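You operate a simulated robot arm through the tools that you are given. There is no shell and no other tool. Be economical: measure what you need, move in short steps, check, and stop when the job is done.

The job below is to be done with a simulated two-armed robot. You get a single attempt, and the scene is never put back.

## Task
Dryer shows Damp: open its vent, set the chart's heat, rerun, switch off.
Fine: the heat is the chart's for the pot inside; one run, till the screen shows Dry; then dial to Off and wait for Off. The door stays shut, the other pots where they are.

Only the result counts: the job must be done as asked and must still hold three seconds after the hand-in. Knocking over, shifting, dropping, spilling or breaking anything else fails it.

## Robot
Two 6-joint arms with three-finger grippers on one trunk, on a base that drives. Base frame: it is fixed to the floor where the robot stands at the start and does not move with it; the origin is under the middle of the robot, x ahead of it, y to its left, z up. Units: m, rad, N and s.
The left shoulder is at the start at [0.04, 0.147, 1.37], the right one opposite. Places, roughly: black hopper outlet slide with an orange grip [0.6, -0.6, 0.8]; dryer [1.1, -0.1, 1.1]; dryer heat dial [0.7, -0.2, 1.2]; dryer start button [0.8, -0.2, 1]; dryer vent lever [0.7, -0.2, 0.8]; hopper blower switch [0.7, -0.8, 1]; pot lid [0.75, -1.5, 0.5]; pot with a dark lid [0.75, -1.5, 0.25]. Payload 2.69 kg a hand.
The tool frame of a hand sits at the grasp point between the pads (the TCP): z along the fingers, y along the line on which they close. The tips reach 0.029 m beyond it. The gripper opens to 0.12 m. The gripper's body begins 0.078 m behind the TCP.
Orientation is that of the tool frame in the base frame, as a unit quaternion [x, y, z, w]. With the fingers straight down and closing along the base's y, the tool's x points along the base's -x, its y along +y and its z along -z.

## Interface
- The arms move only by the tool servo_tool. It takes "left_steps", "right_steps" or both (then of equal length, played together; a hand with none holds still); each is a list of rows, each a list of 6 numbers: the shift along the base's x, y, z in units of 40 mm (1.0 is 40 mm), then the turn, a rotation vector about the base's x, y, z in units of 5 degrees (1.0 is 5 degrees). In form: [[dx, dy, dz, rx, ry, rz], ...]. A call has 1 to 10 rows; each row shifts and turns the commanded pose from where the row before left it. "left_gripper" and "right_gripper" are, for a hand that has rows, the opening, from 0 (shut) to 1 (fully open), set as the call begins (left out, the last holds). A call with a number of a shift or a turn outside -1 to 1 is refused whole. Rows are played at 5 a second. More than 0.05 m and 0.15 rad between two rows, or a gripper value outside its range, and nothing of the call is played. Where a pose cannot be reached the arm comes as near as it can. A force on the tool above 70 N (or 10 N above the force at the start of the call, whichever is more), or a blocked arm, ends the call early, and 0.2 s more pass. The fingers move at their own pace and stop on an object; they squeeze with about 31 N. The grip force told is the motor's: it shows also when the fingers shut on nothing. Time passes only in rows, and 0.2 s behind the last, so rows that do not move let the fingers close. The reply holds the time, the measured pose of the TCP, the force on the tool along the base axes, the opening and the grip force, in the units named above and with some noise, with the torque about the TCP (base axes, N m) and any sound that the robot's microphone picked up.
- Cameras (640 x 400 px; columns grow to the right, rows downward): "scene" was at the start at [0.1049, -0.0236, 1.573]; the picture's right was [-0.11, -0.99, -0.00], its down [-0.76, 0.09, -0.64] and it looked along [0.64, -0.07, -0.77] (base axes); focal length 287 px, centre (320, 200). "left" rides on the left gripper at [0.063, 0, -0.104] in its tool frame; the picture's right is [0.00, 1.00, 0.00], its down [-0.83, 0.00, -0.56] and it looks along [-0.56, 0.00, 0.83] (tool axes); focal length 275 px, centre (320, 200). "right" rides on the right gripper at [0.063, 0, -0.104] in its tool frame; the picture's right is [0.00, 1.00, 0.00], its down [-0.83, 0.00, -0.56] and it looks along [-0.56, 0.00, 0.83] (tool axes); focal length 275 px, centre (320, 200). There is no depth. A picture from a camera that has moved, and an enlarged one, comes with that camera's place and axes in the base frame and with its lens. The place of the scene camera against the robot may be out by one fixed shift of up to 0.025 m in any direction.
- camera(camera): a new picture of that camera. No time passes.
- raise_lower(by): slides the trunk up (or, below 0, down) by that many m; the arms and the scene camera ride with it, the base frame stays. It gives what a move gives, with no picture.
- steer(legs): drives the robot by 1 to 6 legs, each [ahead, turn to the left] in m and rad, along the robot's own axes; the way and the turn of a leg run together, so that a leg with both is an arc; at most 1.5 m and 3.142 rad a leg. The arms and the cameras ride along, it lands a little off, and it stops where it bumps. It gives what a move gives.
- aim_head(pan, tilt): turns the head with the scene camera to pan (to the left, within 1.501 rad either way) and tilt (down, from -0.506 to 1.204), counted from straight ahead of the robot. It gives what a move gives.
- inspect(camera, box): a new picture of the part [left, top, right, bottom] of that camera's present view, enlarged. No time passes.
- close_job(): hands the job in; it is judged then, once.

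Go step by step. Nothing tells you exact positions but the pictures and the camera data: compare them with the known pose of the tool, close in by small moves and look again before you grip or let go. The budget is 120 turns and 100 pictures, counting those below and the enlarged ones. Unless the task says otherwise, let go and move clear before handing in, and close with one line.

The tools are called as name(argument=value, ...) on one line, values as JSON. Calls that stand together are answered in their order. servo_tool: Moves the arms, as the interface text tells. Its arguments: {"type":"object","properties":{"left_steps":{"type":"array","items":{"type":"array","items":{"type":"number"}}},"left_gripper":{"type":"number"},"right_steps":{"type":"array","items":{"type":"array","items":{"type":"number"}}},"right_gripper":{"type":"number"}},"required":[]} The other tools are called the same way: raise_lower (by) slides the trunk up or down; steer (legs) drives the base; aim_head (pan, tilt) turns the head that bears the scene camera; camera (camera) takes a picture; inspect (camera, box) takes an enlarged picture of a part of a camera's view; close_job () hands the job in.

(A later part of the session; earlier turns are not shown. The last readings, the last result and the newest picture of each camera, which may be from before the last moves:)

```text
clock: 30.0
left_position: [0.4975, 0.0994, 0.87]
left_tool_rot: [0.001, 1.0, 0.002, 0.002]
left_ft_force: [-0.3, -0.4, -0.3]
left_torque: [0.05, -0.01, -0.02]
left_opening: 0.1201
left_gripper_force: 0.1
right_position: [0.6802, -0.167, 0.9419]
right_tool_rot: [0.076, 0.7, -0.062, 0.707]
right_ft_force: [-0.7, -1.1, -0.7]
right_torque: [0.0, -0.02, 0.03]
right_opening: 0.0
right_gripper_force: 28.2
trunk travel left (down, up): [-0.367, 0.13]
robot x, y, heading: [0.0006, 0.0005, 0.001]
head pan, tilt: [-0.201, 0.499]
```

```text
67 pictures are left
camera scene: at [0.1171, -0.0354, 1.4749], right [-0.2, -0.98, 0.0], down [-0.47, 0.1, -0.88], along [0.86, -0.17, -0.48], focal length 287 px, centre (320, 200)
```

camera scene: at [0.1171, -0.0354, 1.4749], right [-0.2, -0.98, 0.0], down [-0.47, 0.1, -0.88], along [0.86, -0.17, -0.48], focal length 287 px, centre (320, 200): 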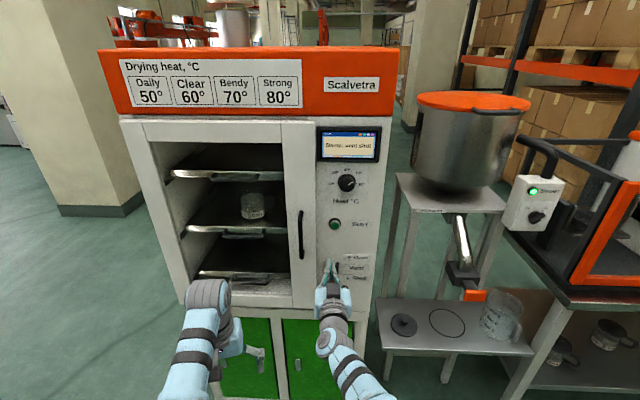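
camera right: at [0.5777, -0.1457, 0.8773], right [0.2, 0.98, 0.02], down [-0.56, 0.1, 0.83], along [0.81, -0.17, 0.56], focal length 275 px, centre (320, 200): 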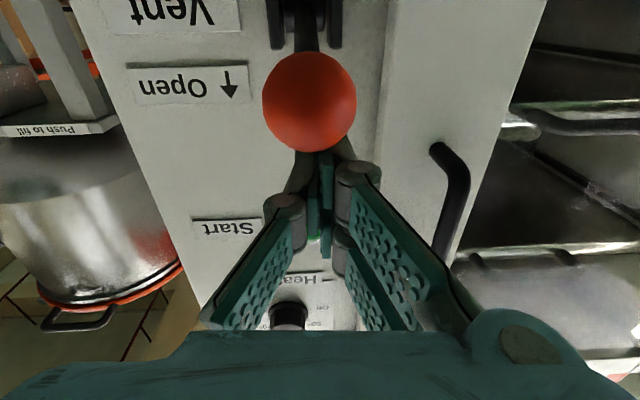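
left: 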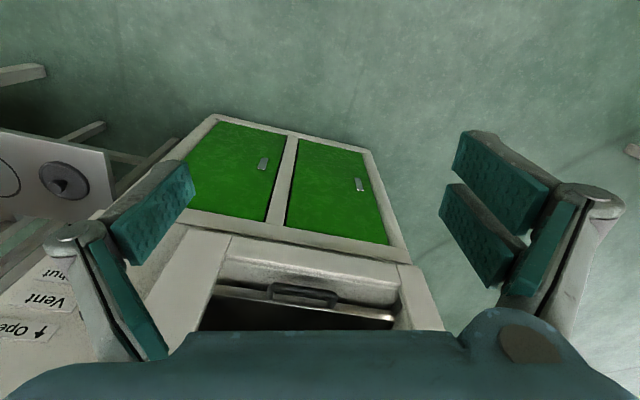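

The lever is stiff and the pads slipped up off the ball, which stayed at [0.661, -0.166, 0.899]. I'll instead push up from below with closed fingers under the stem: retract, lower the trunk 0.07 m, and slide in underneath.

servo_tool(right_steps=[[-0.7, 0.1, 0.1, 0, 0, 0], [-0.7, 0.1, 0, 0, 0, 0], [-0.6, 0.1, 0, 0, 0, 0]])

raise_lower(by=-0.07)

camera(camera="right")

```text
clock: 31.0
left_position: [0.4977, 0.1032, 0.8705]
left_tool_rot: [-0.001, 1.0, 0.001, 0.0]
left_ft_force: [0.2, 0.5, 0.0]
left_torque: [0.0, -0.03, -0.02]
left_opening: 0.1201
left_gripper_force: 0.0
right_position: [0.6027, -0.1772, 0.9508]
right_tool_rot: [0.06, 0.692, -0.09, 0.713]
right_ft_force: [0.5, 0.1, -0.7]
right_torque: [-0.03, -0.02, 0.02]
right_opening: 0.0
right_gripper_force: 28.0
trunk travel left (down, up): [-0.367, 0.13]
robot x, y, heading: [-0.0017, -0.0011, 0.001]
head pan, tilt: [-0.201, 0.499]
stopped in row 3 (right hand): the arm was blocked; the commanded pose is now the measured one
```

```text
clock: 32.1
left_position: [0.4979, 0.1016, 0.8012]
left_tool_rot: [-0.001, 1.0, 0.001, 0.0]
left_ft_force: [-0.7, -0.3, 0.3]
left_torque: [0.01, 0.0, -0.01]
left_opening: 0.1201
left_gripper_force: 0.1
right_position: [0.6031, -0.1774, 0.8821]
right_tool_rot: [0.061, 0.692, -0.09, 0.714]
right_ft_force: [-0.6, -0.6, -0.4]
right_torque: [-0.03, 0.0, -0.01]
right_opening: 0.0001
right_gripper_force: 29.0
trunk travel left (down, up): [-0.297, 0.2]
robot x, y, heading: [-0.0021, 0.0012, -0.004]
head pan, tilt: [-0.201, 0.499]
```

```text
66 pictures are left
camera right: at [0.5019, -0.1597, 0.8156], right [0.21, 0.98, -0.04], down [-0.56, 0.16, 0.81], along [0.8, -0.15, 0.58], focal length 275 px, centre (320, 200)
```

right: 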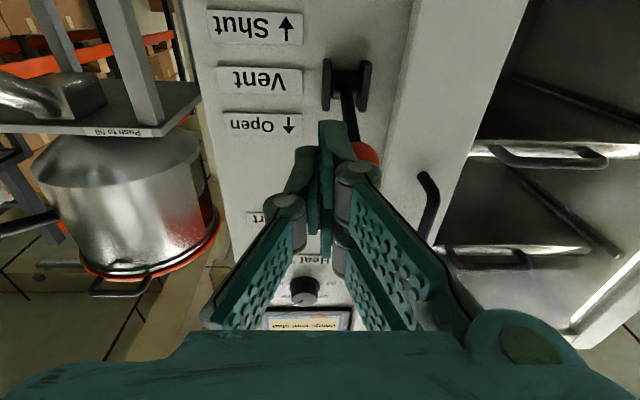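

Closed fingers are in front of and right of the ball. I'll drop below ball level, shift left, and slide under the stem.

servo_tool(right_steps=[[0, 0.2, -0.5, 0.2, 0.3, 0], [0.2, 0.25, -0.15, 0.2, 0, 0], [0.8, -0.1, 0, 0, 0, 0], [0.7, -0.1, 0, 0, 0, 0]])

camera(camera="right")

```text
clock: 33.1
left_position: [0.4988, 0.1022, 0.801]
left_tool_rot: [-0.001, 1.0, 0.001, -0.001]
left_ft_force: [-0.3, 0.1, 0.1]
left_torque: [-0.03, 0.03, 0.0]
left_opening: 0.1202
left_gripper_force: 0.1
right_position: [0.6707, -0.1662, 0.8564]
right_tool_rot: [0.074, 0.703, -0.075, 0.703]
right_ft_force: [-0.1, -0.7, -0.3]
right_torque: [0.02, 0.02, -0.01]
right_opening: 0.0
right_gripper_force: 29.1
trunk travel left (down, up): [-0.297, 0.2]
robot x, y, heading: [-0.0006, -0.0002, -0.004]
head pan, tilt: [-0.201, 0.499]
```

```text
65 pictures are left
camera right: at [0.5684, -0.1455, 0.7937], right [0.21, 0.98, -0.01], down [-0.54, 0.12, 0.83], along [0.81, -0.17, 0.56], focal length 275 px, centre (320, 200)
```

right: 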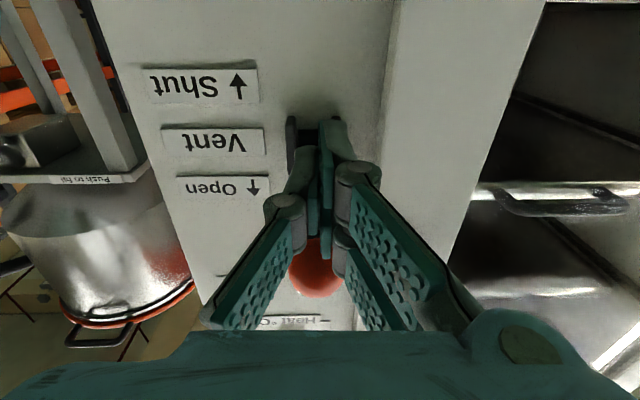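

The fingers are centred under the stem. I'll push straight up.

servo_tool(right_steps=[[0.05, 0, 0.35, 0, 0, 0], [0.05, 0, 0.35, 0, 0, 0], [0.05, 0, 0.35, 0, 0, 0], [0.05, 0, 0.35, 0, 0, 0], [0.05, 0, 0.35, 0, 0, 0]])

camera(camera="right")

inspect(camera="scene", box=[300, 60, 430, 280])

```text
clock: 34.1
left_position: [0.4996, 0.1043, 0.7995]
left_tool_rot: [-0.003, 1.0, 0.001, -0.001]
left_ft_force: [-0.1, -0.3, -0.1]
left_torque: [-0.03, -0.01, -0.02]
left_opening: 0.12
left_gripper_force: 0.1
right_position: [0.6773, -0.1596, 0.8901]
right_tool_rot: [0.068, 0.717, -0.071, 0.69]
right_ft_force: [12.0, 7.3, -20.5]
right_torque: [-0.18, 0.93, 0.3]
right_opening: 0.0
right_gripper_force: 28.5
trunk travel left (down, up): [-0.297, 0.2]
robot x, y, heading: [-0.0021, 0.0014, 0.001]
head pan, tilt: [-0.201, 0.499]
stopped in row 5 (right hand): the force on the tool passed its limit at 84 N (the readings are from after the stop); the commanded pose is now the measured one
```

```text
64 pictures are left
camera right: at [0.5714, -0.141, 0.8316], right [0.19, 0.98, -0.01], down [-0.51, 0.11, 0.85], along [0.84, -0.16, 0.52], focal length 275 px, centre (320, 200)
```

right: 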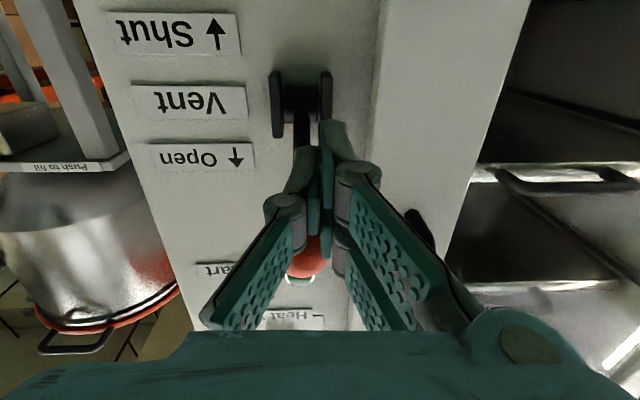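

```text
1.82 times, centred on (365, 170) of scene
camera zoom: at [0.1218, -0.0315, 1.405], right [-0.2, -0.98, 0.0], down [-0.47, 0.09, -0.88], along [0.86, -0.17, -0.48], focal length 522 px, centre (238, 254)
```

zoom: 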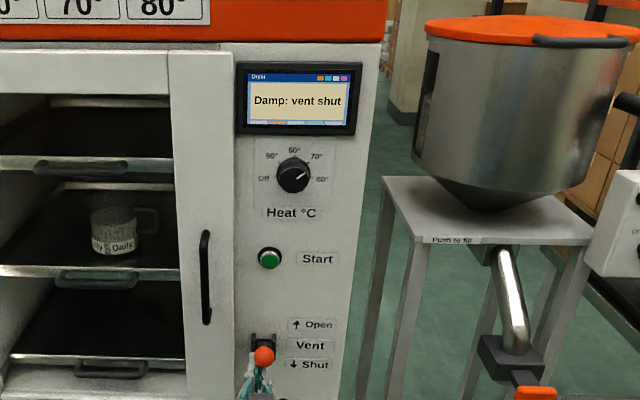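

The push stopped at 84 N with the lever clearly higher, so it may be at its end stop. I'll back the fingers down and out to see.

servo_tool(right_steps=[[0, 0, -0.5, 0, 0, 0], [-0.6, -0.6, -0.2, 0, 0, 0], [-0.4, -0.8, 0, 0, 0, 0]])

camera(camera="right")

inspect(camera="scene", box=[300, 60, 430, 280])

```text
clock: 34.9
left_position: [0.4965, 0.1017, 0.8006]
left_tool_rot: [-0.001, 1.0, 0.001, 0.001]
left_ft_force: [-0.3, 0.9, 1.0]
left_torque: [0.01, 0.02, 0.02]
left_opening: 0.12
left_gripper_force: 0.1
right_position: [0.6336, -0.2179, 0.8667]
right_tool_rot: [0.069, 0.713, -0.072, 0.694]
right_ft_force: [0.2, 0.3, 0.2]
right_torque: [0.01, -0.02, -0.02]
right_opening: 0.0
right_gripper_force: 28.8
trunk travel left (down, up): [-0.297, 0.2]
robot x, y, heading: [-0.0006, -0.0025, 0.002]
head pan, tilt: [-0.201, 0.499]
```

```text
62 pictures are left
camera right: at [0.5279, -0.2, 0.8065], right [0.2, 0.98, -0.01], down [-0.52, 0.12, 0.85], along [0.83, -0.16, 0.53], focal length 275 px, centre (320, 200)
```

right: 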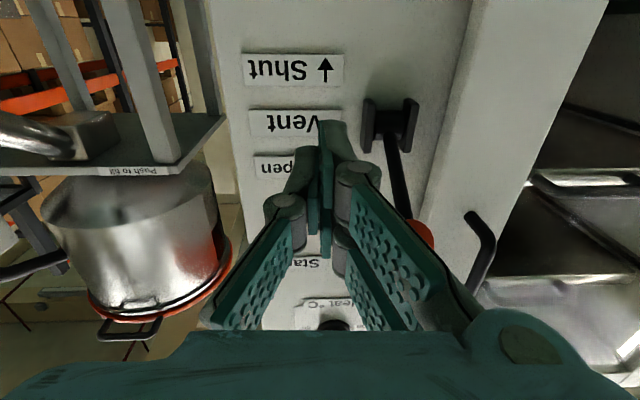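

```text
1.82 times, centred on (365, 170) of scene
camera zoom: at [0.1166, -0.033, 1.4052], right [-0.2, -0.98, 0.0], down [-0.47, 0.1, -0.88], along [0.86, -0.17, -0.48], focal length 522 px, centre (238, 254)
```

zoom: 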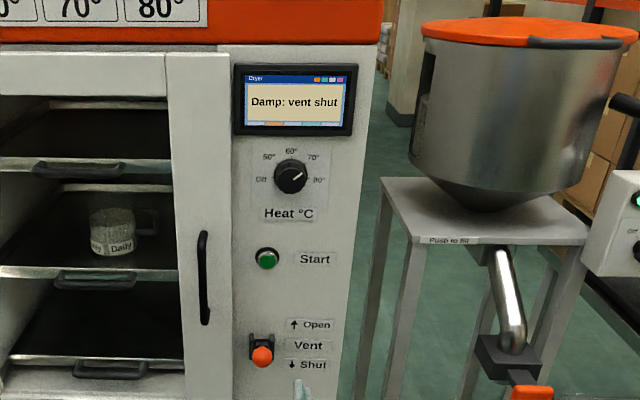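

The ball is now about [0.673, -0.162, 0.917], roughly +28°, which mirrors the original -30°. To be sure it's the end stop, I'll push once more directly under the ball with the longer lever arm.

servo_tool(right_steps=[[0, 0.6, -0.05, 0, 0, 0], [0, 0.7, -0.05, 0, 0, 0], [0.6, 0, 0, 0, 0, 0], [0, 0, 0.4, 0, 0, 0], [0, 0, 0.3, 0, 0, 0], [0, 0, 0.3, 0, 0, 0], [0, 0, 0.3, 0, 0, 0]])

camera(camera="right")

inspect(camera="scene", box=[300, 60, 430, 280])

```text
clock: 36.5
left_position: [0.5002, 0.1012, 0.7988]
left_tool_rot: [-0.001, 1.0, 0.001, -0.001]
left_ft_force: [0.0, 0.7, 0.3]
left_torque: [-0.01, -0.02, -0.02]
left_opening: 0.12
left_gripper_force: 0.1
right_position: [0.6558, -0.1665, 0.8896]
right_tool_rot: [0.069, 0.726, -0.072, 0.68]
right_ft_force: [7.5, -0.9, -21.5]
right_torque: [0.08, 0.56, 0.01]
right_opening: 0.0
right_gripper_force: 28.2
trunk travel left (down, up): [-0.297, 0.2]
robot x, y, heading: [0.0001, 0.0001, 0.006]
head pan, tilt: [-0.201, 0.499]
stopped in row 7 (right hand): the force on the tool passed its limit at 78 N (the readings are from after the stop); the commanded pose is now the measured one
```

```text
60 pictures are left
camera right: at [0.548, -0.1466, 0.8333], right [0.2, 0.98, -0.02], down [-0.49, 0.11, 0.87], along [0.85, -0.17, 0.5], focal length 275 px, centre (320, 200)
```

right: 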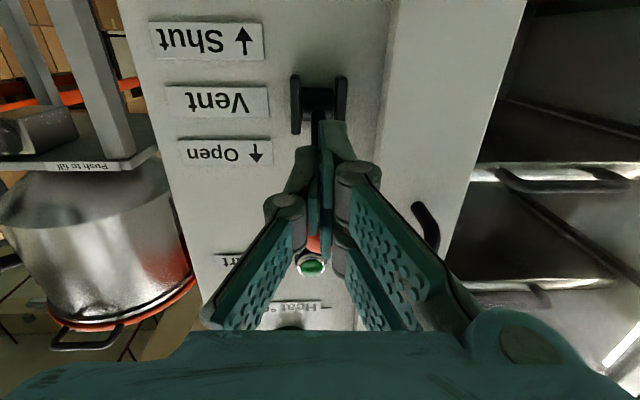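

```text
1.82 times, centred on (365, 170) of scene
camera zoom: at [0.1212, -0.033, 1.4049], right [-0.2, -0.98, 0.0], down [-0.47, 0.1, -0.88], along [0.86, -0.17, -0.48], focal length 522 px, centre (238, 254)
```

zoom: 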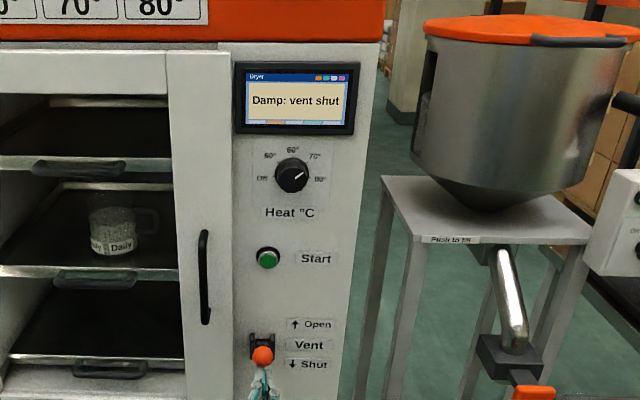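

78 N at the ball leaves it unmoved, so this is the end stop and the vent lever is open. Next is the dial: I'll back out below the lever, move right, raise the trunk 0.18 m and look at the dial.

servo_tool(right_steps=[[0, 0, -0.6, 0, 0.0, 0], [-0.5, -0.6, 0, 0, -0.3, 0], [-0.4, -0.8, 0, 0, -0.3, 0], [0, -0.8, 0, 0, 0, 0]], right_gripper=0.4)

raise_lower(by=0.18)

servo_tool(right_steps=[[0.5, 0.1, 0.7, 0, 0, 0], [0.5, 0.1, 0.7, 0, 0, 0], [0.2, 0.1, 0.7, 0, 0, 0], [0, 0, 0.7, 0, 0, 0]])

camera(camera="right")

inspect(camera="scene", box=[300, 100, 430, 320])

```text
clock: 37.5
left_position: [0.4977, 0.1016, 0.8006]
left_tool_rot: [-0.002, 1.0, 0.001, 0.0]
left_ft_force: [0.1, 0.7, 0.8]
left_torque: [0.01, 0.02, 0.0]
left_opening: 0.12
left_gripper_force: 0.1
right_position: [0.6177, -0.2539, 0.8713]
right_tool_rot: [0.071, 0.705, -0.069, 0.702]
right_ft_force: [-0.3, 0.0, -0.5]
right_torque: [0.02, -0.02, 0.02]
right_opening: 0.048
right_gripper_force: 0.1
trunk travel left (down, up): [-0.297, 0.2]
robot x, y, heading: [-0.0022, 0.0036, -0.0]
head pan, tilt: [-0.201, 0.499]
```

```text
clock: 39.5
left_position: [0.4963, 0.1031, 0.9808]
left_tool_rot: [-0.003, 1.0, 0.001, 0.0]
left_ft_force: [0.3, 0.0, 0.1]
left_torque: [0.01, -0.03, -0.03]
left_opening: 0.1198
left_gripper_force: 0.0
right_position: [0.6171, -0.2532, 1.052]
right_tool_rot: [0.071, 0.705, -0.07, 0.702]
right_ft_force: [0.5, 0.6, -0.3]
right_torque: [0.01, -0.04, -0.01]
right_opening: 0.0482
right_gripper_force: 0.1
trunk travel left (down, up): [-0.477, 0.02]
robot x, y, heading: [-0.0016, 0.0032, 0.005]
head pan, tilt: [-0.201, 0.499]
```

```text
clock: 40.5
left_position: [0.4969, 0.1029, 0.9801]
left_tool_rot: [-0.002, 1.0, 0.0, 0.0]
left_ft_force: [0.1, 0.2, 0.3]
left_torque: [-0.01, -0.01, -0.01]
left_opening: 0.1199
left_gripper_force: 0.0
right_position: [0.6639, -0.2394, 1.1658]
right_tool_rot: [0.072, 0.705, -0.07, 0.702]
right_ft_force: [-0.3, -1.0, -0.3]
right_torque: [0.0, 0.02, -0.01]
right_opening: 0.0479
right_gripper_force: 0.0
trunk travel left (down, up): [-0.477, 0.02]
robot x, y, heading: [-0.002, -0.0003, 0.005]
head pan, tilt: [-0.201, 0.499]
```

```text
58 pictures are left
camera right: at [0.5606, -0.2205, 1.103], right [0.2, 0.98, 0.0], down [-0.54, 0.11, 0.83], along [0.82, -0.16, 0.55], focal length 275 px, centre (320, 200)
```

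right: 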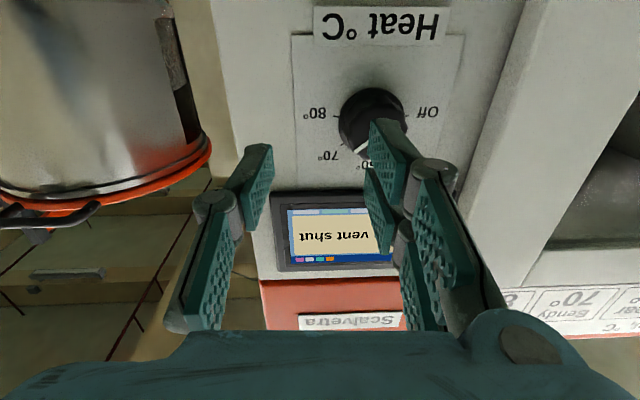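

```text
1.82 times, centred on (365, 210) of scene
camera zoom: at [0.1165, -0.0319, 1.5859], right [-0.2, -0.98, 0.0], down [-0.47, 0.1, -0.88], along [0.86, -0.17, -0.48], focal length 522 px, centre (238, 182)
```

zoom: 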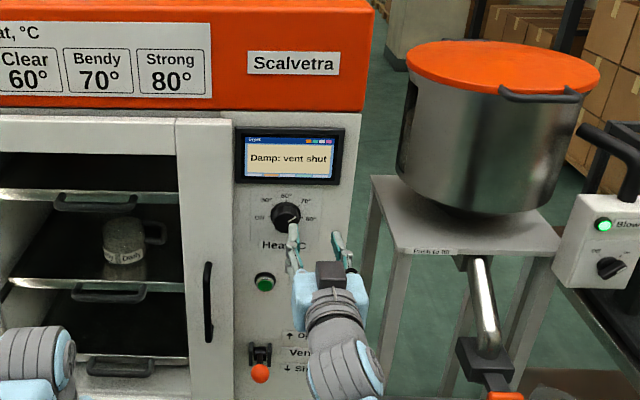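

I'll zoom on the dial to read the pointer and get its exact place.

inspect(camera="right", box=[290, 40, 470, 190])

inspect(camera="scene", box=[335, 195, 395, 240])

```text
2.67 times, centred on (380, 115) of right
camera zoom: at [0.5606, -0.2205, 1.103], right [0.2, 0.98, 0.0], down [-0.54, 0.11, 0.83], along [0.82, -0.16, 0.55], focal length 734 px, centre (160, 427)
```

zoom: 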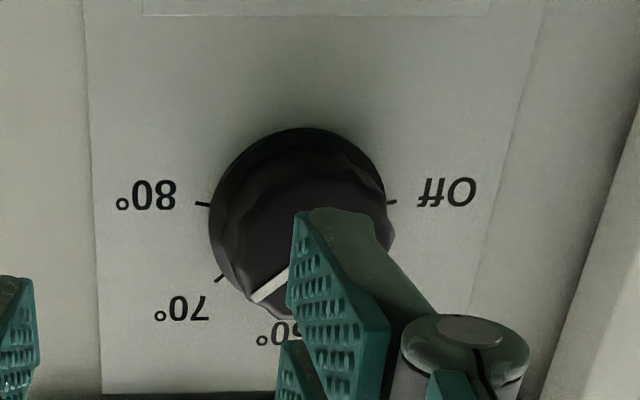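

```text
8.89 times, centred on (365, 218) of scene
camera zoom: at [0.1165, -0.0319, 1.5859], right [-0.2, -0.98, 0.0], down [-0.47, 0.1, -0.88], along [0.86, -0.17, -0.48], focal length 2554 px, centre (-80, 44)
```

zoom: 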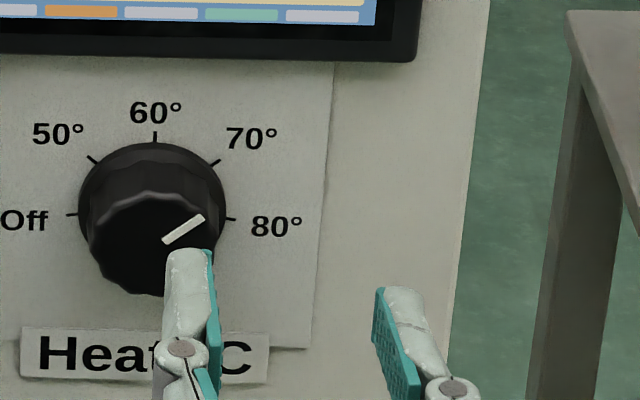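

The pointer seems at about 70° (40° above horizontal, right side), and the 50° tick is 90-100° counter-clockwise from it. The dial axis meets the plate at about [0.769, -0.223, 1.162]. I'll line up on that axis and pre-roll the hand 45° clockwise so the twist has room.

servo_tool(right_steps=[[0, 0.11, 0, 0.975, -0.222, 0], [0, 0.11, 0, 0.975, -0.222, 0], [0, 0.11, 0, 0.975, -0.222, 0], [0, 0.11, 0, 0.975, -0.222, 0], [0, 0.11, -0.1, 0.975, -0.222, 0], [0, 0.11, 0, 0.975, -0.222, 0], [0, 0.11, 0, 0.975, -0.222, 0], [0, 0.11, 0, 0.975, -0.222, 0], [0, 0.11, 0, 0.975, -0.222, 0]], right_gripper=0.7)

camera(camera="right")

inspect(camera="scene", box=[315, 190, 415, 260])

```text
clock: 42.5
left_position: [0.4967, 0.1029, 0.9797]
left_tool_rot: [-0.002, 1.0, 0.001, 0.0]
left_ft_force: [-0.2, 0.7, -0.1]
left_torque: [0.02, -0.03, 0.02]
left_opening: 0.12
left_gripper_force: 0.1
right_position: [0.6669, -0.2005, 1.1602]
right_tool_rot: [0.336, 0.617, 0.204, 0.682]
right_ft_force: [0.3, 0.3, 0.1]
right_torque: [0.0, -0.01, 0.02]
right_opening: 0.0839
right_gripper_force: 0.1
trunk travel left (down, up): [-0.477, 0.02]
robot x, y, heading: [-0.003, -0.0005, 0.0]
head pan, tilt: [-0.201, 0.499]
```

```text
54 pictures are left
camera right: at [0.5726, -0.1375, 1.1137], right [0.14, 0.69, 0.71], down [-0.67, -0.46, 0.58], along [0.73, -0.55, 0.4], focal length 275 px, centre (320, 200)
```

right: 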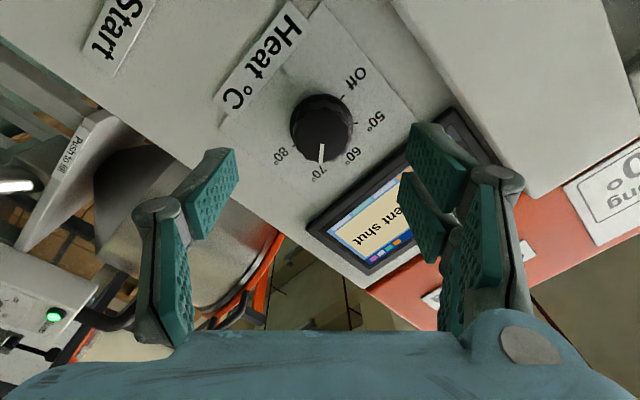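

```text
5.71 times, centred on (365, 225) of scene
camera zoom: at [0.1171, -0.0318, 1.5858], right [-0.2, -0.98, 0.0], down [-0.47, 0.09, -0.88], along [0.86, -0.17, -0.48], focal length 1642 px, centre (63, 57)
```

zoom: 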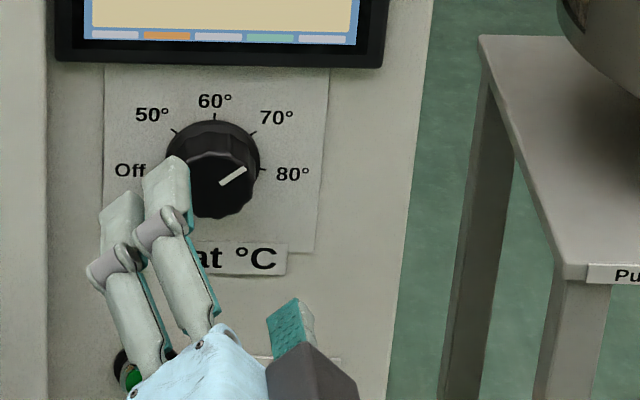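

The wrist view clearly shows the pointer at 70°, so 50° is 90° counter-clockwise. I'll advance along the axis onto the knob.

servo_tool(right_steps=[[0.55, -0.14, 0.02, 0, 0, 0], [0.5, -0.14, 0.02, 0, 0, 0], [0.5, -0.13, 0.01, 0, 0, 0]])

camera(camera="right")

inspect(camera="scene", box=[315, 190, 415, 260])

```text
clock: 43.3
left_position: [0.4961, 0.103, 0.9801]
left_tool_rot: [-0.002, 1.0, 0.001, 0.0]
left_ft_force: [-0.1, 0.2, 0.1]
left_torque: [0.0, 0.01, 0.0]
left_opening: 0.1202
left_gripper_force: 0.1
right_position: [0.7268, -0.2202, 1.1628]
right_tool_rot: [0.335, 0.618, 0.204, 0.682]
right_ft_force: [-1.4, 0.7, 0.2]
right_torque: [-0.02, 0.02, 0.0]
right_opening: 0.0839
right_gripper_force: 0.1
trunk travel left (down, up): [-0.477, 0.02]
robot x, y, heading: [-0.002, 0.0018, 0.001]
head pan, tilt: [-0.201, 0.499]
```

```text
52 pictures are left
camera right: at [0.634, -0.1566, 1.1156], right [0.14, 0.7, 0.7], down [-0.67, -0.46, 0.58], along [0.73, -0.55, 0.41], focal length 275 px, centre (320, 200)
```

right: 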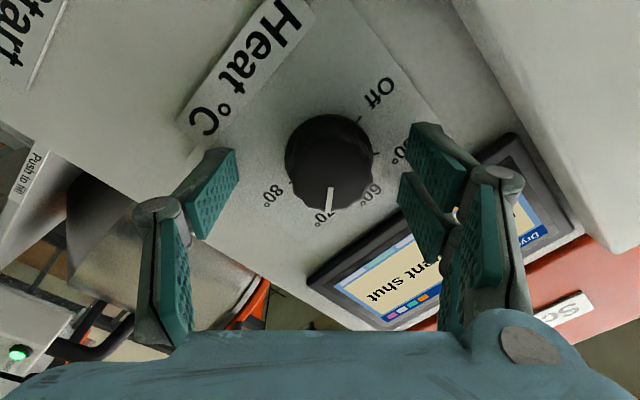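

```text
5.71 times, centred on (365, 225) of scene
camera zoom: at [0.1178, -0.0321, 1.5858], right [-0.2, -0.98, 0.0], down [-0.47, 0.1, -0.88], along [0.86, -0.17, -0.48], focal length 1642 px, centre (63, 57)
```

zoom: 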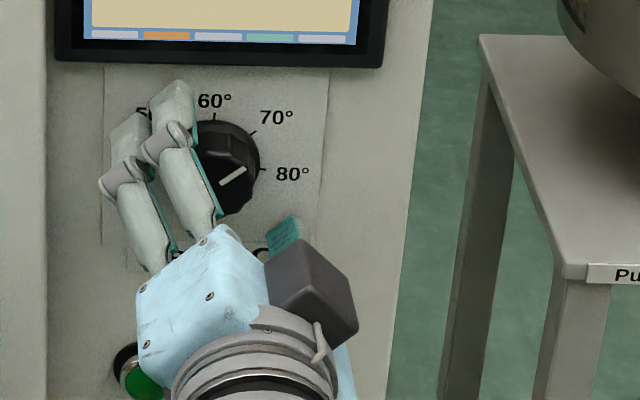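

The knob sits about 5 mm to the pad side and its face is 15 mm beyond the TCP. I'll shift 4 mm sideways and 5 mm deeper, then close.

servo_tool(right_steps=[[0.13, 0.06, 0.09, 0, 0, 0], [0, 0, 0, 0, 0, 0]])

servo_tool(right_steps=[[0, 0, 0, 0, 0, 0], [0, 0, 0, 0, 0, 0], [0, 0, 0, 0, 0, 0]], right_gripper=0)

camera(camera="right")

```text
clock: 43.9
left_position: [0.4978, 0.1031, 0.9807]
left_tool_rot: [-0.002, 1.0, 0.001, 0.0]
left_ft_force: [0.0, -0.3, -0.1]
left_torque: [0.01, -0.02, 0.03]
left_opening: 0.1197
left_gripper_force: 0.0
right_position: [0.7318, -0.2166, 1.165]
right_tool_rot: [0.335, 0.617, 0.203, 0.682]
right_ft_force: [0.7, 0.4, -0.1]
right_torque: [0.0, -0.01, -0.02]
right_opening: 0.0839
right_gripper_force: 0.0
trunk travel left (down, up): [-0.477, 0.02]
robot x, y, heading: [-0.0002, -0.0001, -0.0]
head pan, tilt: [-0.201, 0.499]
```

```text
clock: 44.7
left_position: [0.495, 0.1028, 0.9821]
left_tool_rot: [0.0, 1.0, 0.001, 0.001]
left_ft_force: [-0.4, 0.8, 0.6]
left_torque: [0.01, 0.0, 0.01]
left_opening: 0.12
left_gripper_force: 0.0
right_position: [0.73, -0.2194, 1.1668]
right_tool_rot: [0.335, 0.617, 0.204, 0.683]
right_ft_force: [-17.5, -1.6, -8.4]
right_torque: [0.0, 0.13, -0.32]
right_opening: 0.0391
right_gripper_force: 44.5
trunk travel left (down, up): [-0.477, 0.02]
robot x, y, heading: [-0.0014, 0.0012, -0.0]
head pan, tilt: [-0.201, 0.499]
```

```text
50 pictures are left
camera right: at [0.6357, -0.1553, 1.1203], right [0.14, 0.7, 0.71], down [-0.67, -0.46, 0.58], along [0.73, -0.55, 0.41], focal length 275 px, centre (320, 200)
```

right: 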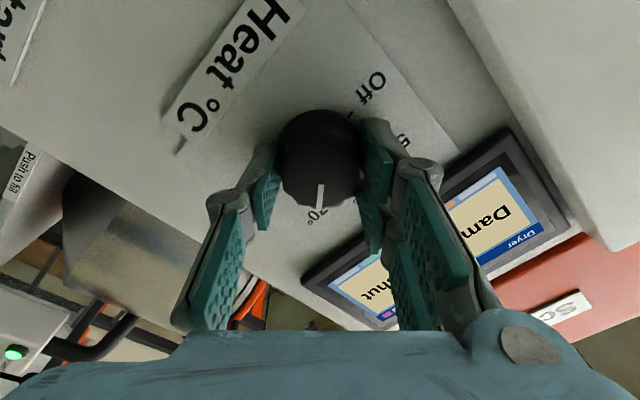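

The knob is gripped at 39 mm. I'll twist counter-clockwise 45° first and check.

servo_tool(right_steps=[[0, 0, 0, -0.975, 0.222, 0], [0, 0, 0, -0.975, 0.222, 0], [0, 0, 0, -0.975, 0.222, 0], [0, 0, 0, -0.975, 0.222, 0], [0, 0, 0, -0.975, 0.222, 0], [0, 0, 0, -0.975, 0.222, 0], [0, 0, 0, -0.975, 0.222, 0], [0, 0, 0, -0.975, 0.222, 0], [0, 0, 0, -0.975, 0.222, 0]])

camera(camera="right")

```text
clock: 46.7
left_position: [0.4945, 0.1013, 0.9828]
left_tool_rot: [-0.003, 1.0, 0.001, 0.002]
left_ft_force: [-0.8, -0.4, -0.4]
left_torque: [-0.01, 0.04, 0.02]
left_opening: 0.1201
left_gripper_force: 0.1
right_position: [0.7289, -0.2174, 1.1684]
right_tool_rot: [0.071, 0.703, -0.071, 0.704]
right_ft_force: [-13.7, -4.4, -1.1]
right_torque: [0.07, 0.42, -0.37]
right_opening: 0.0389
right_gripper_force: 45.0
trunk travel left (down, up): [-0.477, 0.02]
robot x, y, heading: [0.0003, 0.0003, 0.004]
head pan, tilt: [-0.201, 0.499]
```

```text
49 pictures are left
camera right: at [0.6262, -0.1977, 1.1045], right [0.2, 0.98, 0.0], down [-0.54, 0.12, 0.83], along [0.81, -0.16, 0.56], focal length 275 px, centre (320, 200)
```

right: 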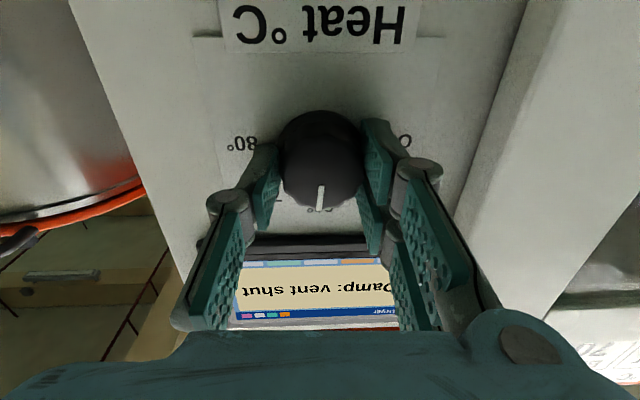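

The pointer has turned with the hand and now points at 60° (straight up in the world). I'll twist another 45°.

servo_tool(right_steps=[[0, 0, 0, -0.975, 0.222, 0], [0, 0, 0, -0.975, 0.222, 0], [0, 0, 0, -0.975, 0.222, 0], [0, 0, 0, -0.975, 0.222, 0], [0, 0, 0, -0.975, 0.222, 0], [0, 0, 0, -0.975, 0.222, 0], [0, 0, 0, -0.975, 0.222, 0], [0, 0, 0, -0.975, 0.222, 0], [0, 0, 0, -0.975, 0.222, 0]])

camera(camera="right")

inspect(camera="scene", box=[315, 160, 415, 260])

```text
clock: 48.7
left_position: [0.4956, 0.1029, 0.9818]
left_tool_rot: [-0.001, 1.0, 0.0, 0.001]
left_ft_force: [0.3, 0.3, -0.2]
left_torque: [0.02, -0.01, -0.01]
left_opening: 0.12
left_gripper_force: 0.1
right_position: [0.7302, -0.2148, 1.1683]
right_tool_rot: [-0.203, 0.683, -0.335, 0.617]
right_ft_force: [-9.9, 0.3, 0.9]
right_torque: [0.12, 0.39, -0.56]
right_opening: 0.0388
right_gripper_force: 44.5
trunk travel left (down, up): [-0.477, 0.02]
robot x, y, heading: [0.0017, -0.0016, 0.003]
head pan, tilt: [-0.201, 0.499]
```

```text
48 pictures are left
camera right: at [0.617, -0.2381, 1.1245], right [0.14, 0.69, -0.71], down [-0.41, 0.69, 0.59], along [0.9, 0.21, 0.38], focal length 275 px, centre (320, 200)
```

right: 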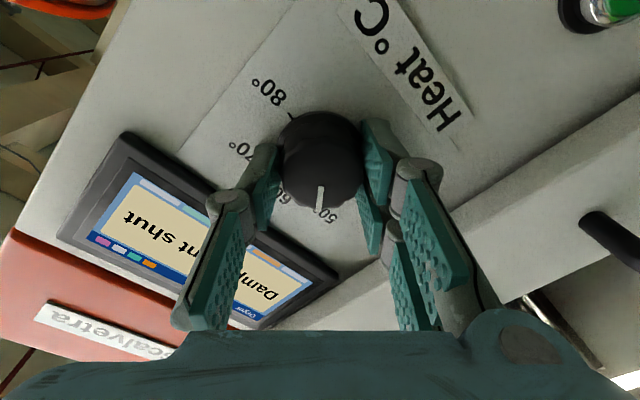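

```text
4.00 times, centred on (365, 210) of scene
camera zoom: at [0.113, -0.0316, 1.5861], right [-0.2, -0.98, 0.0], down [-0.47, 0.09, -0.88], along [0.86, -0.17, -0.48], focal length 1150 px, centre (140, 160)
```

zoom: 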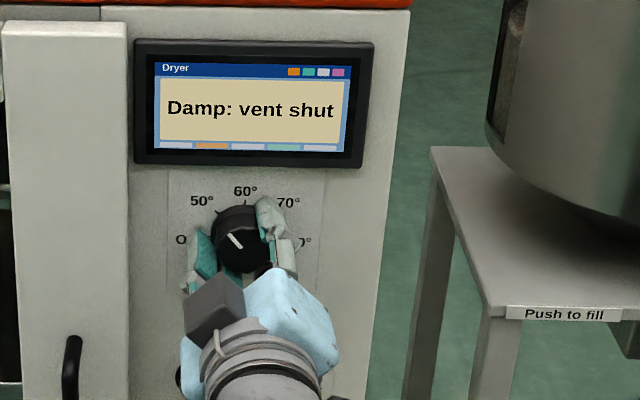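

The pointer is at 50°. I'll open, back off along the axis, and verify.

servo_tool(right_steps=[[0, 0, 0, 0, 0, 0], [0, 0, 0, 0, 0, 0], [-0.5, 0.1, 0, 0, 0, 0], [-0.5, 0.1, 0, 0, 0, 0], [-0.5, 0.1, 0, 0, 0, 0]], right_gripper=0.7)

camera(camera="right")

inspect(camera="scene", box=[315, 160, 415, 320])

```text
clock: 49.9
left_position: [0.4974, 0.1031, 0.9811]
left_tool_rot: [-0.002, 1.0, 0.001, 0.0]
left_ft_force: [-0.1, -0.1, 0.4]
left_torque: [0.01, 0.02, -0.02]
left_opening: 0.1202
left_gripper_force: 0.0
right_position: [0.688, -0.1974, 1.1503]
right_tool_rot: [-0.2, 0.683, -0.336, 0.617]
right_ft_force: [0.3, -0.2, 1.2]
right_torque: [0.0, 0.0, -0.02]
right_opening: 0.0841
right_gripper_force: 0.1
right hand out of reach, approached as far as the arm can: row 4, 5
trunk travel left (down, up): [-0.477, 0.02]
robot x, y, heading: [-0.0018, 0.0005, -0.0]
head pan, tilt: [-0.201, 0.499]
```

```text
46 pictures are left
camera right: at [0.5751, -0.2203, 1.1063], right [0.14, 0.69, -0.71], down [-0.41, 0.69, 0.59], along [0.9, 0.21, 0.38], focal length 275 px, centre (320, 200)
```

right: 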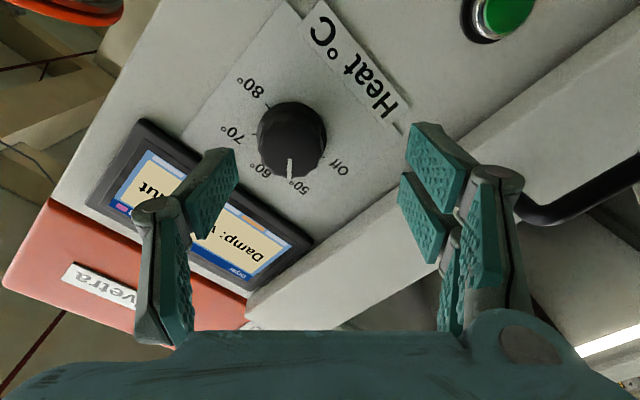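

```text
2.50 times, centred on (365, 240) of scene
camera zoom: at [0.1172, -0.0319, 1.5858], right [-0.2, -0.98, 0.0], down [-0.47, 0.09, -0.88], along [0.86, -0.17, -0.48], focal length 718 px, centre (208, 100)
```

zoom: 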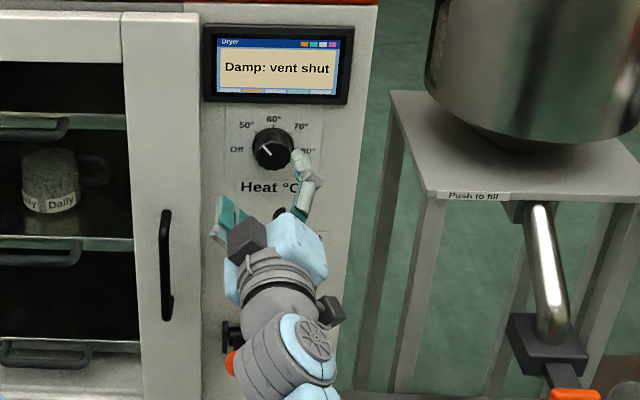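

I'll zoom the wrist view to check the pointer against its tick.

inspect(camera="right", box=[220, 70, 380, 210])

inspect(camera="scene", box=[340, 190, 400, 240])

```text
2.86 times, centred on (300, 140) of right
camera zoom: at [0.5751, -0.2203, 1.1063], right [0.14, 0.69, -0.71], down [-0.41, 0.69, 0.59], along [0.9, 0.21, 0.38], focal length 786 px, centre (377, 371)
```

zoom: 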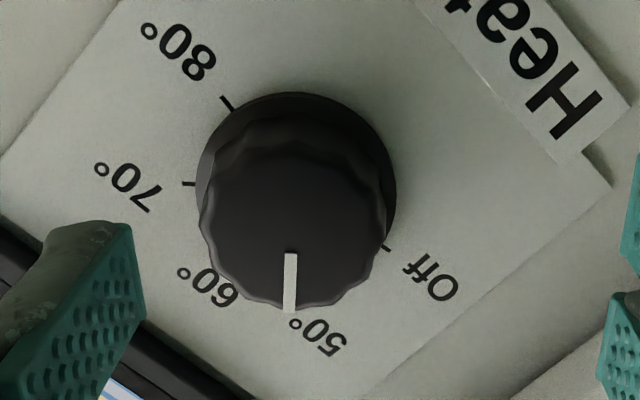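

```text
8.00 times, centred on (370, 215) of scene
camera zoom: at [0.1172, -0.0319, 1.5858], right [-0.2, -0.98, 0.0], down [-0.47, 0.09, -0.88], along [0.86, -0.17, -0.48], focal length 2299 px, centre (-80, 80)
```

zoom: 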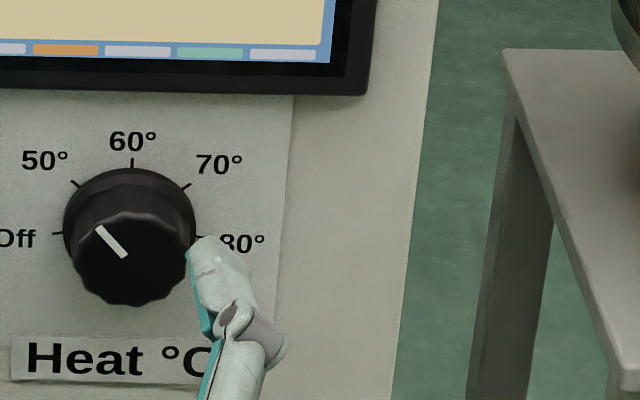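

The dial is on 50°. Next is the start button: I'll roll the hand level with fingers closed, then lower the trunk 0.12 m to bring the hand in front of it.

servo_tool(right_steps=[[0, 0, 0, 0.975, -0.222, 0], [0, 0, 0, 0.975, -0.222, 0], [0, 0, 0, 0.975, -0.222, 0], [0, 0, 0, 0.975, -0.222, 0], [0, 0, 0, 0.975, -0.222, 0], [0, 0, 0, 0.975, -0.222, 0], [0, 0, 0, 0.975, -0.222, 0], [0, 0, 0, 0.975, -0.222, 0], [0, 0, 0, 0.975, -0.222, 0]], right_gripper=0)

raise_lower(by=-0.12)

camera(camera="right")

inspect(camera="scene", box=[300, 60, 430, 280])

```text
clock: 51.9
left_position: [0.4978, 0.1033, 0.9798]
left_tool_rot: [-0.001, 1.0, 0.001, 0.0]
left_ft_force: [0.6, 0.2, -0.6]
left_torque: [0.0, -0.03, 0.0]
left_opening: 0.1201
left_gripper_force: 0.0
right_position: [0.6879, -0.1966, 1.1497]
right_tool_rot: [0.071, 0.704, -0.07, 0.703]
right_ft_force: [-0.4, 0.1, 0.3]
right_torque: [-0.04, -0.03, 0.01]
right_opening: 0.0
right_gripper_force: 28.4
trunk travel left (down, up): [-0.477, 0.02]
robot x, y, heading: [-0.0019, -0.0001, 0.0]
head pan, tilt: [-0.201, 0.499]
```

```text
clock: 53.4
left_position: [0.4966, 0.1029, 0.8594]
left_tool_rot: [-0.002, 1.0, 0.001, 0.0]
left_ft_force: [-0.2, 0.1, -0.6]
left_torque: [0.02, -0.04, 0.01]
left_opening: 0.1199
left_gripper_force: 0.0
right_position: [0.688, -0.1974, 1.0305]
right_tool_rot: [0.071, 0.703, -0.071, 0.704]
right_ft_force: [0.2, 0.0, -0.5]
right_torque: [0.01, 0.04, 0.01]
right_opening: 0.0
right_gripper_force: 28.5
trunk travel left (down, up): [-0.357, 0.14]
robot x, y, heading: [-0.0019, 0.0039, -0.001]
head pan, tilt: [-0.201, 0.499]
```

```text
42 pictures are left
camera right: at [0.5848, -0.1789, 0.9657], right [0.2, 0.98, 0.0], down [-0.54, 0.11, 0.83], along [0.82, -0.16, 0.55], focal length 275 px, centre (320, 200)
```

right: 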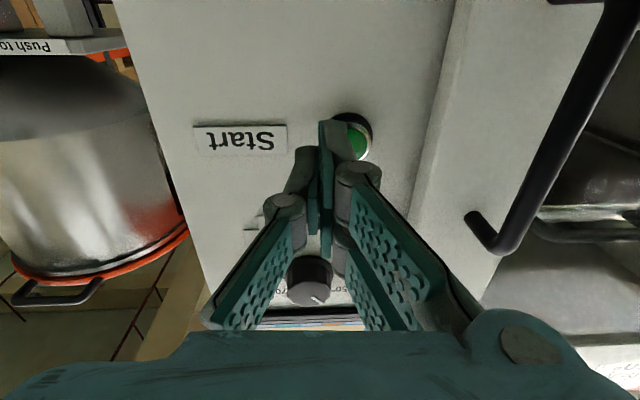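

```text
1.82 times, centred on (365, 170) of scene
camera zoom: at [0.1169, -0.0321, 1.4647], right [-0.2, -0.98, 0.0], down [-0.47, 0.1, -0.88], along [0.86, -0.17, -0.48], focal length 522 px, centre (238, 254)
```

zoom: 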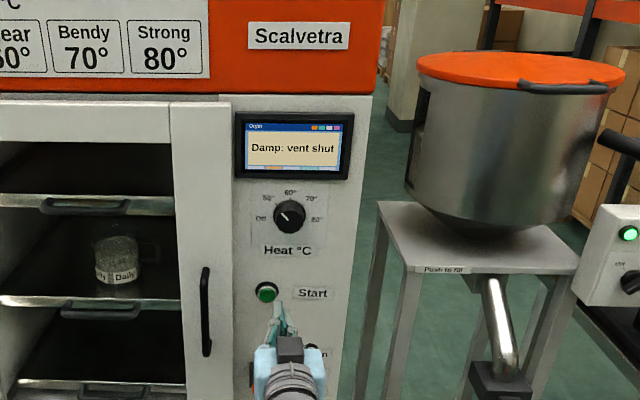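

The button computes to [0.765, -0.190, 1.033]. I'll shift left 23 mm, then advance in steps to touch it.

servo_tool(right_steps=[[0, 0.59, 0.07, 0, 0, 0], [0.5, -0.11, 0, 0, 0, 0], [0.4, -0.09, 0, 0, 0, 0]])

camera(camera="right")

inspect(camera="scene", box=[320, 180, 400, 250])

```text
clock: 54.2
left_position: [0.4981, 0.1029, 0.8599]
left_tool_rot: [-0.002, 1.0, 0.001, 0.0]
left_ft_force: [0.7, -0.3, -0.2]
left_torque: [-0.05, 0.01, 0.0]
left_opening: 0.12
left_gripper_force: 0.1
right_position: [0.7263, -0.1835, 1.0317]
right_tool_rot: [0.071, 0.704, -0.07, 0.703]
right_ft_force: [0.1, 1.1, -0.7]
right_torque: [0.0, -0.04, 0.0]
right_opening: 0.0
right_gripper_force: 29.1
trunk travel left (down, up): [-0.357, 0.14]
robot x, y, heading: [-0.0007, 0.0026, 0.003]
head pan, tilt: [-0.201, 0.499]
```

```text
40 pictures are left
camera right: at [0.6223, -0.1632, 0.9679], right [0.2, 0.98, 0.0], down [-0.54, 0.11, 0.83], along [0.82, -0.16, 0.55], focal length 275 px, centre (320, 200)
```

right: 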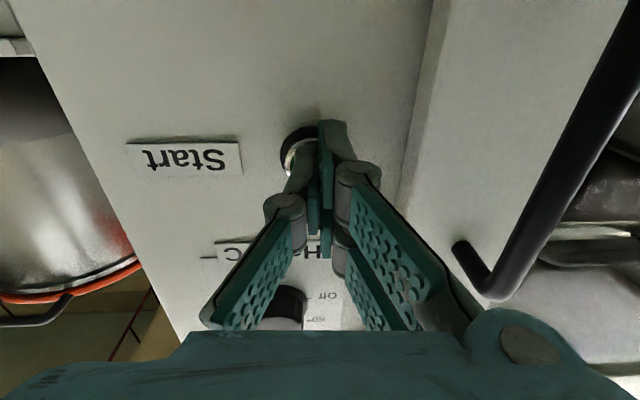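

```text
5.71 times, centred on (360, 215) of scene
camera zoom: at [0.1178, -0.0329, 1.4648], right [-0.2, -0.98, 0.0], down [-0.47, 0.1, -0.88], along [0.86, -0.17, -0.48], focal length 1642 px, centre (91, 114)
```

zoom: 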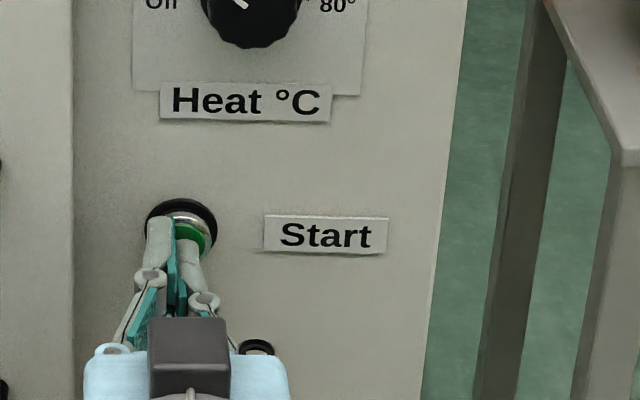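

The fingertips sit about 5 mm left of the button's centre. I'll correct that and press gently.

servo_tool(right_steps=[[0, -0.13, 0, 0, 0, 0], [0.15, -0.03, 0, 0, 0, 0], [0.15, -0.03, 0, 0, 0, 0]])

inspect(camera="scene", box=[320, 100, 420, 250])

```text
clock: 55.0
left_position: [0.4925, 0.1039, 0.8625]
left_tool_rot: [-0.002, 1.0, 0.0, 0.003]
left_ft_force: [0.4, 0.9, -1.0]
left_torque: [-0.02, -0.02, -0.02]
left_opening: 0.1199
left_gripper_force: 0.1
right_position: [0.7321, -0.1894, 1.0319]
right_tool_rot: [0.071, 0.705, -0.07, 0.703]
right_ft_force: [-29.9, 8.5, -10.7]
right_torque: [-0.08, 0.25, -0.04]
right_opening: 0.006
right_gripper_force: 28.9
trunk travel left (down, up): [-0.357, 0.14]
robot x, y, heading: [0.0, 0.005, 0.005]
head pan, tilt: [-0.201, 0.499]
heard: click
```

```text
2.67 times, centred on (370, 175) of scene
camera zoom: at [0.1107, -0.0306, 1.4652], right [-0.2, -0.98, 0.0], down [-0.47, 0.09, -0.88], along [0.86, -0.17, -0.47], focal length 766 px, centre (187, 267)
```

zoom: 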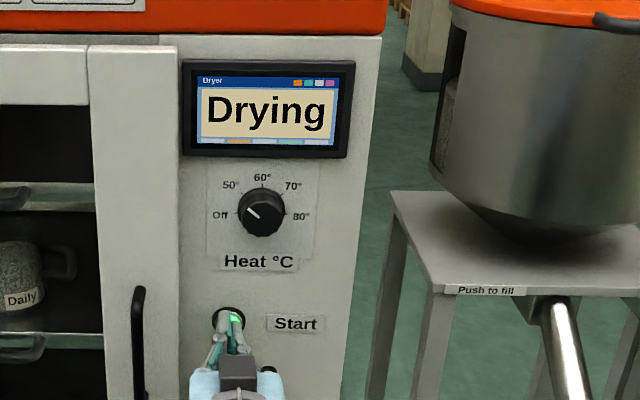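

A click, and the screen shows "Drying". I'll back off and bring the hand up in front of the dial, without touching it, while the run proceeds.

servo_tool(right_steps=[[-0.3, 0.07, 0, 0, 0, 0], [-0.5, 0.1, 0, 0, 0, 0], [-0.4, -0.3, 0, 0, 0, 0]])

raise_lower(by=0.12)

camera(camera="right")

inspect(camera="scene", box=[310, 140, 410, 300])

```text
clock: 55.8
left_position: [0.4963, 0.103, 0.8602]
left_tool_rot: [-0.002, 1.0, 0.001, 0.002]
left_ft_force: [-0.2, -0.3, 0.3]
left_torque: [0.0, -0.02, 0.0]
left_opening: 0.1201
left_gripper_force: 0.0
right_position: [0.6886, -0.1965, 1.0326]
right_tool_rot: [0.072, 0.704, -0.07, 0.703]
right_ft_force: [0.2, -0.4, -0.5]
right_torque: [0.0, -0.01, 0.0]
right_opening: 0.0
right_gripper_force: 28.4
trunk travel left (down, up): [-0.357, 0.14]
robot x, y, heading: [-0.0004, -0.0007, 0.003]
head pan, tilt: [-0.201, 0.499]
```

```text
clock: 57.3
left_position: [0.4972, 0.1027, 0.9808]
left_tool_rot: [-0.001, 1.0, 0.0, 0.0]
left_ft_force: [0.1, -0.2, -0.1]
left_torque: [0.01, 0.06, 0.0]
left_opening: 0.12
left_gripper_force: 0.0
right_position: [0.689, -0.1955, 1.153]
right_tool_rot: [0.071, 0.705, -0.07, 0.702]
right_ft_force: [0.2, -0.5, -0.2]
right_torque: [0.01, 0.01, 0.01]
right_opening: 0.0
right_gripper_force: 28.4
trunk travel left (down, up): [-0.477, 0.02]
robot x, y, heading: [0.0012, 0.0011, 0.001]
head pan, tilt: [-0.201, 0.499]
```

```text
37 pictures are left
camera right: at [0.5857, -0.1768, 1.0892], right [0.2, 0.98, 0.0], down [-0.54, 0.11, 0.83], along [0.82, -0.16, 0.55], focal length 275 px, centre (320, 200)
```

right: 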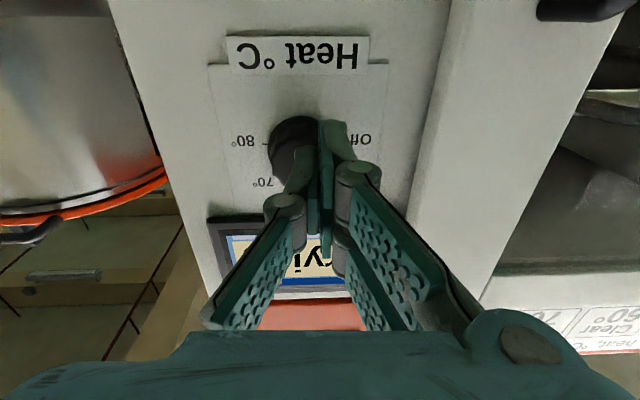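

```text
2.50 times, centred on (360, 220) of scene
camera zoom: at [0.1172, -0.0321, 1.586], right [-0.2, -0.98, 0.0], down [-0.47, 0.1, -0.88], along [0.86, -0.17, -0.48], focal length 718 px, centre (220, 150)
```

zoom: 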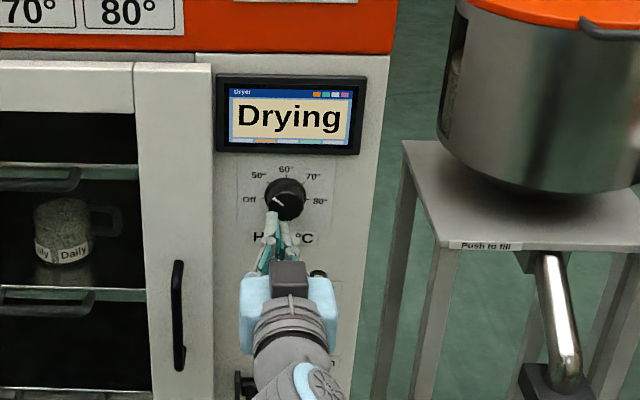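

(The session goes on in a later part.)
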